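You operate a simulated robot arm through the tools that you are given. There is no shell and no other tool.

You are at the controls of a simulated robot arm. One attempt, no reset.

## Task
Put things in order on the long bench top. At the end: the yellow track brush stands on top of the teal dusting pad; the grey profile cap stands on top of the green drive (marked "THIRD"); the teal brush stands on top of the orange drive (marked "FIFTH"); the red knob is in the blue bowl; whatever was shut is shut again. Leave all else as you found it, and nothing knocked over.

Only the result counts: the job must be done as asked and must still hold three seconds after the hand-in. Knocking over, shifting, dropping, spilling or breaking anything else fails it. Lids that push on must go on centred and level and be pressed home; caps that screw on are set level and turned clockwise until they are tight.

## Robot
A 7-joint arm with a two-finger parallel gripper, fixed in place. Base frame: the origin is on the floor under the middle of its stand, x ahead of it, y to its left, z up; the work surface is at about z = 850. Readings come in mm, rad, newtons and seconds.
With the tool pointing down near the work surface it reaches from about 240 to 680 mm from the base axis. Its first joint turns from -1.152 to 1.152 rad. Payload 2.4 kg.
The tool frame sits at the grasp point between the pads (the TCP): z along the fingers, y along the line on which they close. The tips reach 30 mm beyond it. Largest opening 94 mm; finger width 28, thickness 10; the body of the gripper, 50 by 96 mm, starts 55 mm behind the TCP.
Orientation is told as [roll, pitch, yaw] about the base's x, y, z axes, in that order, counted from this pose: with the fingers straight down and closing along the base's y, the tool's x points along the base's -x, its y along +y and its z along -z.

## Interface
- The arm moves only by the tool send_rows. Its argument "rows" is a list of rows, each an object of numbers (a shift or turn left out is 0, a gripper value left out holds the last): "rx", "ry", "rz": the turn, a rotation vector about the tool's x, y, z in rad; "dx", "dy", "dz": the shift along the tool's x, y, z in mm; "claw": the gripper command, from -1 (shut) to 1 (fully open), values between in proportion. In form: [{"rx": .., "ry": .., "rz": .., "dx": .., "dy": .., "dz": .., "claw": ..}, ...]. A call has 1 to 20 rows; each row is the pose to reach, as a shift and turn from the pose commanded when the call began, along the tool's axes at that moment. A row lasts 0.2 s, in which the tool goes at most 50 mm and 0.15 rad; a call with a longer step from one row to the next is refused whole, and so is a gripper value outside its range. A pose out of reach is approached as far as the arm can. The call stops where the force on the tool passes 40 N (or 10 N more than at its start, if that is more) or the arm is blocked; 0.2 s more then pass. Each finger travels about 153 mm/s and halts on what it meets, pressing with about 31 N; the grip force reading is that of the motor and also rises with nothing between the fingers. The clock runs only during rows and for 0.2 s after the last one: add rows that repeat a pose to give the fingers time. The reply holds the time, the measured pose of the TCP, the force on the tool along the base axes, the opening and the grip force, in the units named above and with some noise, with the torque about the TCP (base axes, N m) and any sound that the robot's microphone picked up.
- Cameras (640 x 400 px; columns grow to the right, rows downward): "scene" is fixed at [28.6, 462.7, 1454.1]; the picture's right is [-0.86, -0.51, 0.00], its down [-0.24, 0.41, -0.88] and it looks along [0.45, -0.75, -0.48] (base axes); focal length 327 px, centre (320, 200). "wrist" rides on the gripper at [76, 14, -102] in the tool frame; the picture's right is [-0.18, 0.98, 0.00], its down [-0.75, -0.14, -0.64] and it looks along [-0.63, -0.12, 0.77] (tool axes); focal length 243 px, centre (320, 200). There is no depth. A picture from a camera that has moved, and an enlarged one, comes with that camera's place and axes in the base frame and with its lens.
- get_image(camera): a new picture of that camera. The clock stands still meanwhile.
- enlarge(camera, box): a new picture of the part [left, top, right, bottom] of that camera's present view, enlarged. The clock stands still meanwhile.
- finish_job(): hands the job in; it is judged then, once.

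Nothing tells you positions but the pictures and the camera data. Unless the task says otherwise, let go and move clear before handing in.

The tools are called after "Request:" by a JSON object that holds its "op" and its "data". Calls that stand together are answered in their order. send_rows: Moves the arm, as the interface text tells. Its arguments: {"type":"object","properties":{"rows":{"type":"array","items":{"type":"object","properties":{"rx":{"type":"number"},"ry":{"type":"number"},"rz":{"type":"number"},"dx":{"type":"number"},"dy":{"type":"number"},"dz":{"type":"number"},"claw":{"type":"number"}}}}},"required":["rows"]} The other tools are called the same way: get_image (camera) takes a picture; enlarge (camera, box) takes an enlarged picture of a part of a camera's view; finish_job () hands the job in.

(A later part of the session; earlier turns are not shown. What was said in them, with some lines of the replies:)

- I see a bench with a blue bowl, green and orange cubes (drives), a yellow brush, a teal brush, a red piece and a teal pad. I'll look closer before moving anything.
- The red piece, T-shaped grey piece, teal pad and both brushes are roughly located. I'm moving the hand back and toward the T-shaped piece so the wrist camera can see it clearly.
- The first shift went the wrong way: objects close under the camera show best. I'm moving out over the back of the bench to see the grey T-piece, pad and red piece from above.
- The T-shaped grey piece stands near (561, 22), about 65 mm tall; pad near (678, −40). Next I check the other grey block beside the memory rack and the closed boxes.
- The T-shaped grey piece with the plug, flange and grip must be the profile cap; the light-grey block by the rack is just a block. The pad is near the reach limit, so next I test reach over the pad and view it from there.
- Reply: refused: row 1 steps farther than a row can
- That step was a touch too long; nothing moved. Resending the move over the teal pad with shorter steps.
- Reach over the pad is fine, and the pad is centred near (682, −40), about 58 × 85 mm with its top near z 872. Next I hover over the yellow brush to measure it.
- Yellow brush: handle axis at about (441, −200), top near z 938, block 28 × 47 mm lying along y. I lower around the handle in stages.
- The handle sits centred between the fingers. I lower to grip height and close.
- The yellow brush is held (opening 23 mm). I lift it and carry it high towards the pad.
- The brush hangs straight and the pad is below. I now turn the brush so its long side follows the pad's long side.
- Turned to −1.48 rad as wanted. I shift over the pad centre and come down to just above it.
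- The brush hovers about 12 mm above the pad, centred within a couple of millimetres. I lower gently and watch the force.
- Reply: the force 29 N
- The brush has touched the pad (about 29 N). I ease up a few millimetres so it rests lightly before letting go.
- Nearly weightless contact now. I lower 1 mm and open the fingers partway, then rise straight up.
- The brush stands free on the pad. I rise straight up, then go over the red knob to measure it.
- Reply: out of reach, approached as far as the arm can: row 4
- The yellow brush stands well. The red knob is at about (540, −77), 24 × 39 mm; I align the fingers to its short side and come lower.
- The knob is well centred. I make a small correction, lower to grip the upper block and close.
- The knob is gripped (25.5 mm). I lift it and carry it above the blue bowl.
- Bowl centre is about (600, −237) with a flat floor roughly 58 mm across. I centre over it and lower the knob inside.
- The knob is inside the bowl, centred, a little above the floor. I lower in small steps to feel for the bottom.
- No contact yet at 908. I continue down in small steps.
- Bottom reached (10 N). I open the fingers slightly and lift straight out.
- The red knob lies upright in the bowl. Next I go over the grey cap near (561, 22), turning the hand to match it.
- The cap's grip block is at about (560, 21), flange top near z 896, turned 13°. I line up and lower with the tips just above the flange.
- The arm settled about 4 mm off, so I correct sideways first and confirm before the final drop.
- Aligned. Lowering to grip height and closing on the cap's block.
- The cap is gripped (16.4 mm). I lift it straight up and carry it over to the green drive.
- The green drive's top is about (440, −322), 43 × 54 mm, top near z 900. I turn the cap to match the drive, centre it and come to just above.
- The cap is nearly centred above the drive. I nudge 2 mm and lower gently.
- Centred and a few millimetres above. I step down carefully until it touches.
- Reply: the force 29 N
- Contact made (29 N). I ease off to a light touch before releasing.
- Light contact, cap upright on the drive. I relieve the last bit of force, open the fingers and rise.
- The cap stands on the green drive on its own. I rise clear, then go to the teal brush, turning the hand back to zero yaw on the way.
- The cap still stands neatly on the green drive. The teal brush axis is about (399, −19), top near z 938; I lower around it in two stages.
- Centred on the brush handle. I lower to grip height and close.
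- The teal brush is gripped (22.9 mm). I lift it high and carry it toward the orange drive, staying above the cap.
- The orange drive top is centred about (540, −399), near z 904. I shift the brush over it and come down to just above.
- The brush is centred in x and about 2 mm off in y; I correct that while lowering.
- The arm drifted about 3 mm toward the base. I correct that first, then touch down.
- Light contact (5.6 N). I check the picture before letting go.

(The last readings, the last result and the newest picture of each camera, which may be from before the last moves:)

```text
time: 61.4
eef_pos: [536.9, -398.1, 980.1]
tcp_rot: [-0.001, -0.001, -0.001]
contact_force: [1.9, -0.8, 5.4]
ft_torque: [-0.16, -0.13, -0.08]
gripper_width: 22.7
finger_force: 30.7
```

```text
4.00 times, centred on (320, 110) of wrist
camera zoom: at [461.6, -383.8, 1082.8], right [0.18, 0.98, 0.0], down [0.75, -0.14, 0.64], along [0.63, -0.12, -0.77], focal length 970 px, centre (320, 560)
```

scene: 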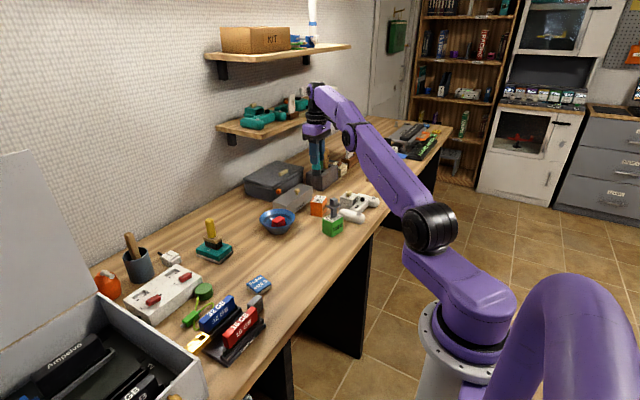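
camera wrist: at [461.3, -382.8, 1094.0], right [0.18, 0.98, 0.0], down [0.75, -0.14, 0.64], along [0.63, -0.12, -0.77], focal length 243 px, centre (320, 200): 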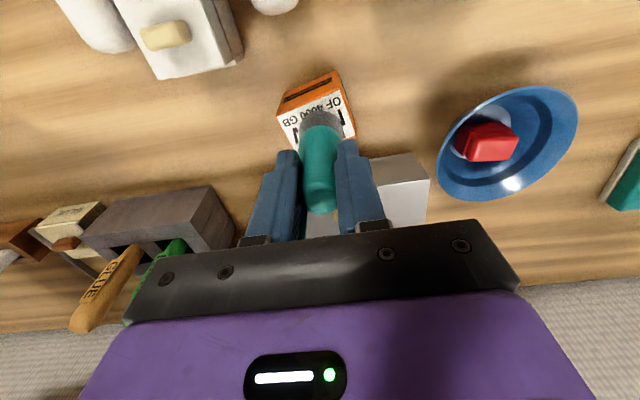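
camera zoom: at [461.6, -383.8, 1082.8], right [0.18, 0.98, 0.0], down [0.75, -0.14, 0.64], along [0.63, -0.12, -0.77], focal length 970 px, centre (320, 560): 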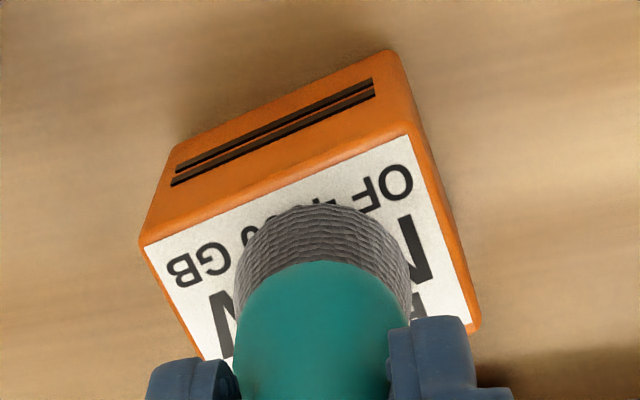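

The brush stands centred on the orange drive. I ease off, open the fingers and rise straight up.

Request:
{"op": "send_rows", "data": {"rows": [{"dz": -0.6}, {"dz": -0.6}, {"dz": -0.6, "claw": -0.3}, {"dz": -0.6, "claw": -0.05}, {"dz": -0.6, "claw": -0.05}]}}

Request:
{"op": "get_image", "data": {"camera": "wrist"}}

Request:
{"op": "enlarge", "data": {"camera": "scene", "box": [270, 165, 370, 227.5]}}

```text
time: 62.6
eef_pos: [538.6, -397.8, 979.5]
tcp_rot: [0.0, -0.002, 0.0]
contact_force: [0.1, 0.9, -0.3]
ft_torque: [-0.01, -0.02, 0.01]
gripper_width: 44.6
finger_force: 0.0
```

```text
taken
camera wrist: at [461.7, -383.9, 1082.9], right [0.18, 0.98, 0.0], down [0.75, -0.14, 0.64], along [0.63, -0.12, -0.77], focal length 243 px, centre (320, 200)
```

wrist: 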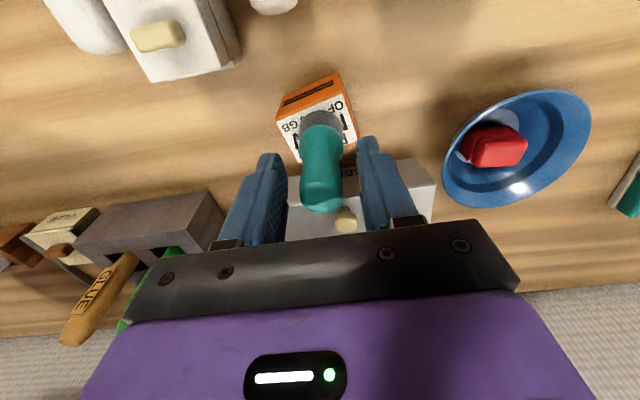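

```text
6.40 times, centred on (320, 196) of scene
camera zoom: at [28.6, 462.7, 1454.1], right [-0.86, -0.51, 0.0], down [-0.24, 0.41, -0.88], along [0.45, -0.75, -0.48], focal length 2091 px, centre (320, 224)
```

zoom: 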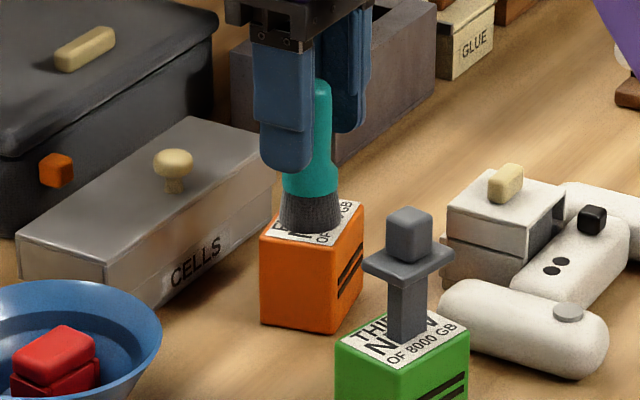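

The brush stands freely. I rise clear and back toward the base, then inspect everything.

Request:
{"op": "send_rows", "data": {"rows": [{"dz": -12, "claw": -0.05}, {"dz": -45}, {"dz": -80}, {"dz": -95}, {"dx": 40, "dy": 20, "dz": -115}, {"dx": 75, "dy": 50, "dz": -130}, {"dx": 95, "dy": 95, "dz": -135}, {"dx": 105, "dy": 140, "dz": -135}, {"dx": 110, "dy": 185, "dz": -135}, {"dx": 110, "dy": 230, "dz": -135}, {"dx": 110, "dy": 275, "dz": -135}, {"dx": 110, "dy": 275, "dz": -135, "claw": 1}, {"dx": 110, "dy": 275, "dz": -135, "claw": 1}]}}

Request:
{"op": "get_image", "data": {"camera": "scene"}}

Request:
{"op": "enlarge", "data": {"camera": "scene", "box": [80, 180, 400, 380]}}

Request:
{"op": "get_image", "data": {"camera": "wrist"}}

Request:
{"op": "enlarge", "data": {"camera": "scene", "box": [250, 165, 390, 252.5]}}

```text
time: 65.4
eef_pos: [429.2, -126.0, 1114.3]
tcp_rot: [0.001, 0.0, 0.0]
contact_force: [-1.0, -0.8, -0.1]
ft_torque: [0.0, 0.03, 0.0]
gripper_width: 94.1
finger_force: 0.0
```

```text
taken
```

scene: 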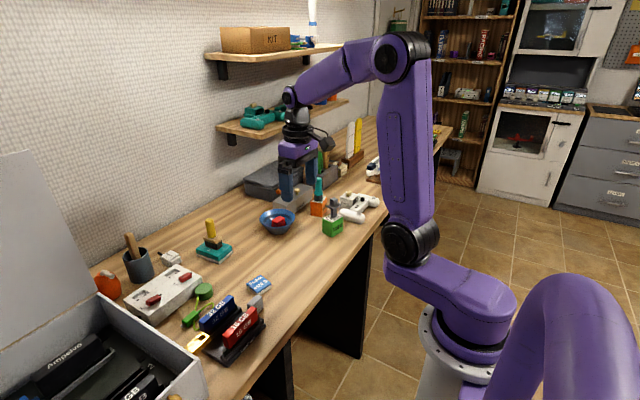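

```text
2.00 times, centred on (240, 280) of scene
camera zoom: at [28.6, 462.7, 1454.1], right [-0.86, -0.51, 0.0], down [-0.24, 0.41, -0.88], along [0.45, -0.75, -0.48], focal length 653 px, centre (480, 40)
```

zoom: 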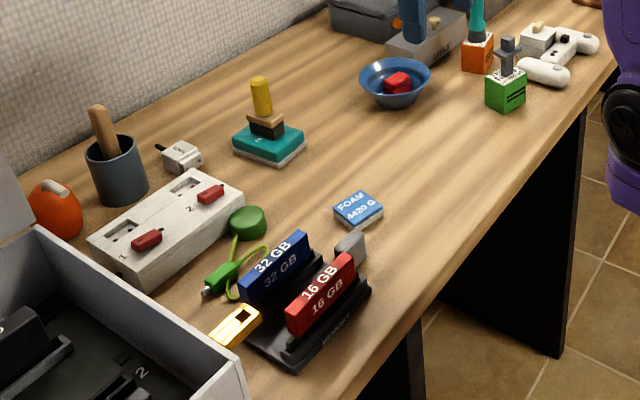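

```text
taken
camera wrist: at [353.6, -111.2, 1217.8], right [0.18, 0.98, 0.0], down [0.75, -0.14, 0.64], along [0.63, -0.12, -0.77], focal length 243 px, centre (320, 200)
```

wrist: 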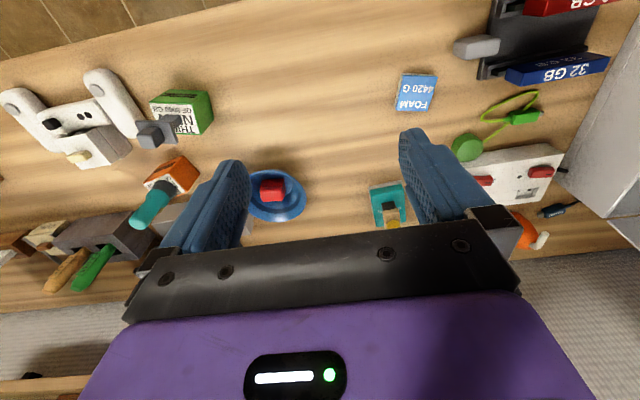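

```text
4.57 times, centred on (320, 209) of scene
camera zoom: at [28.6, 462.7, 1454.1], right [-0.86, -0.51, 0.0], down [-0.24, 0.41, -0.88], along [0.45, -0.75, -0.48], focal length 1494 px, centre (320, 160)
```

zoom: 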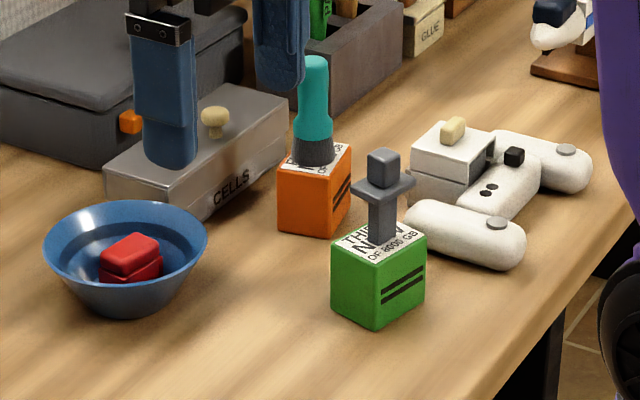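

All four placements look right and the boxes were never opened. Before handing in I take a closer look at the light-grey block, to be sure I moved the right grey piece.

Request:
{"op": "enlarge", "data": {"camera": "scene", "box": [220, 280, 284, 320]}}

Request:
{"op": "enlarge", "data": {"camera": "wrist", "box": [430, 10, 526, 70]}}

Request:
{"op": "enlarge", "data": {"camera": "scene", "box": [180, 205, 260, 255]}}

Request:
{"op": "enlarge", "data": {"camera": "scene", "box": [300, 170, 364, 240]}}

```text
10.00 times, centred on (252, 300) of scene
camera zoom: at [28.6, 462.7, 1454.1], right [-0.86, -0.51, 0.0], down [-0.24, 0.41, -0.88], along [0.45, -0.75, -0.48], focal length 3267 px, centre (1000, -800)
```

zoom: 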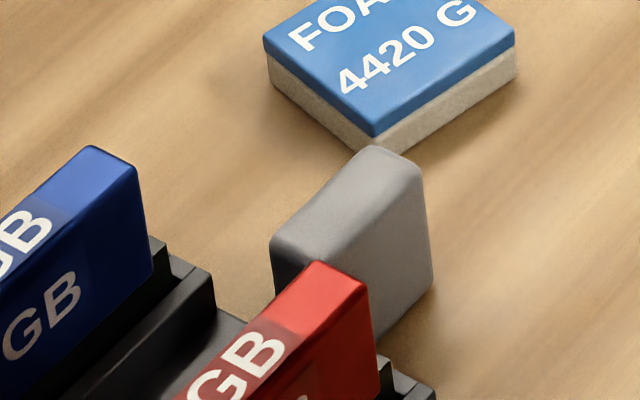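

```text
6.67 times, centred on (478, 40) of wrist
camera zoom: at [353.6, -111.2, 1217.8], right [0.18, 0.98, 0.0], down [0.75, -0.14, 0.64], along [0.63, -0.12, -0.77], focal length 1618 px, centre (-733, 1267)
```

zoom: 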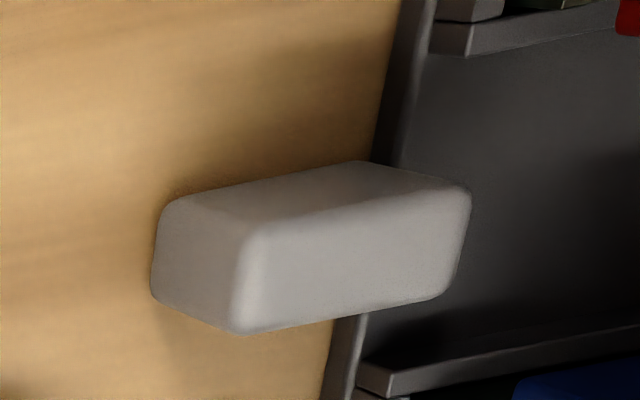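

```text
8.00 times, centred on (220, 230) of scene
camera zoom: at [28.6, 462.7, 1454.1], right [-0.86, -0.51, 0.0], down [-0.24, 0.41, -0.88], along [0.45, -0.75, -0.48], focal length 2614 px, centre (1120, -40)
```

zoom: 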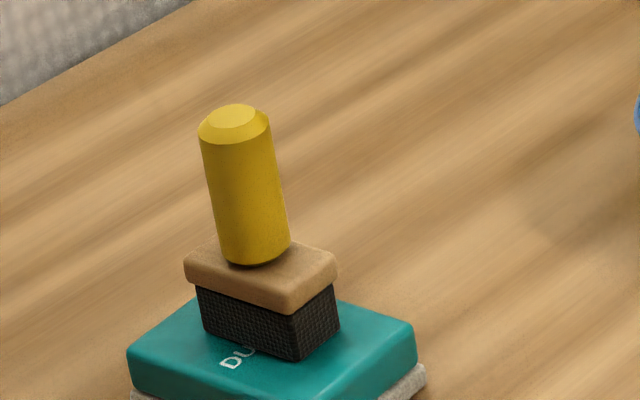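

```text
5.71 times, centred on (332, 205) of scene
camera zoom: at [28.6, 462.7, 1454.1], right [-0.86, -0.51, 0.0], down [-0.24, 0.41, -0.88], along [0.45, -0.75, -0.48], focal length 1867 px, centre (251, 171)
```

zoom: 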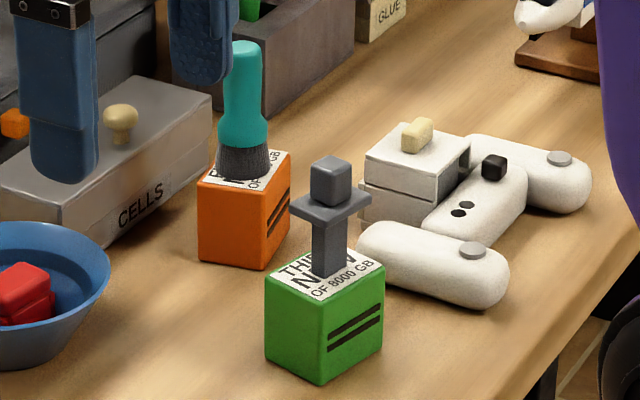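

The light-grey block is a fixed part of the memory rack, so the T-shaped piece was the right cap. All four items stand or lie where asked, nothing else has moved, the lids are still shut and the arm is clear, so I hand the job in.

Request:
{"op": "finish_job", "data": {}}

```text
The job is handed in.
```

I handed the job in with all four items placed as asked. The arm had let go and moved clear first. I don't have the judge's result, only what the last pictures showed:

- **Yellow track brush:** stands on the teal dusting pad, turned so its long side follows the pad's.
- **Grey profile cap:** stands on the green drive marked "THIRD". I took the T-shaped grey piece to be the cap. The light-grey block by the memory rack looks like part of the rack, so I left it alone.
- **Teal brush:** stands on the orange drive marked "FIFTH".
- **Red knob:** lies upright in the blue bowl. I took it to be the loose red block on the bench, the only loose red piece I saw.

I opened nothing, so whatever was shut is still shut. I saw nothing else moved or knocked over.
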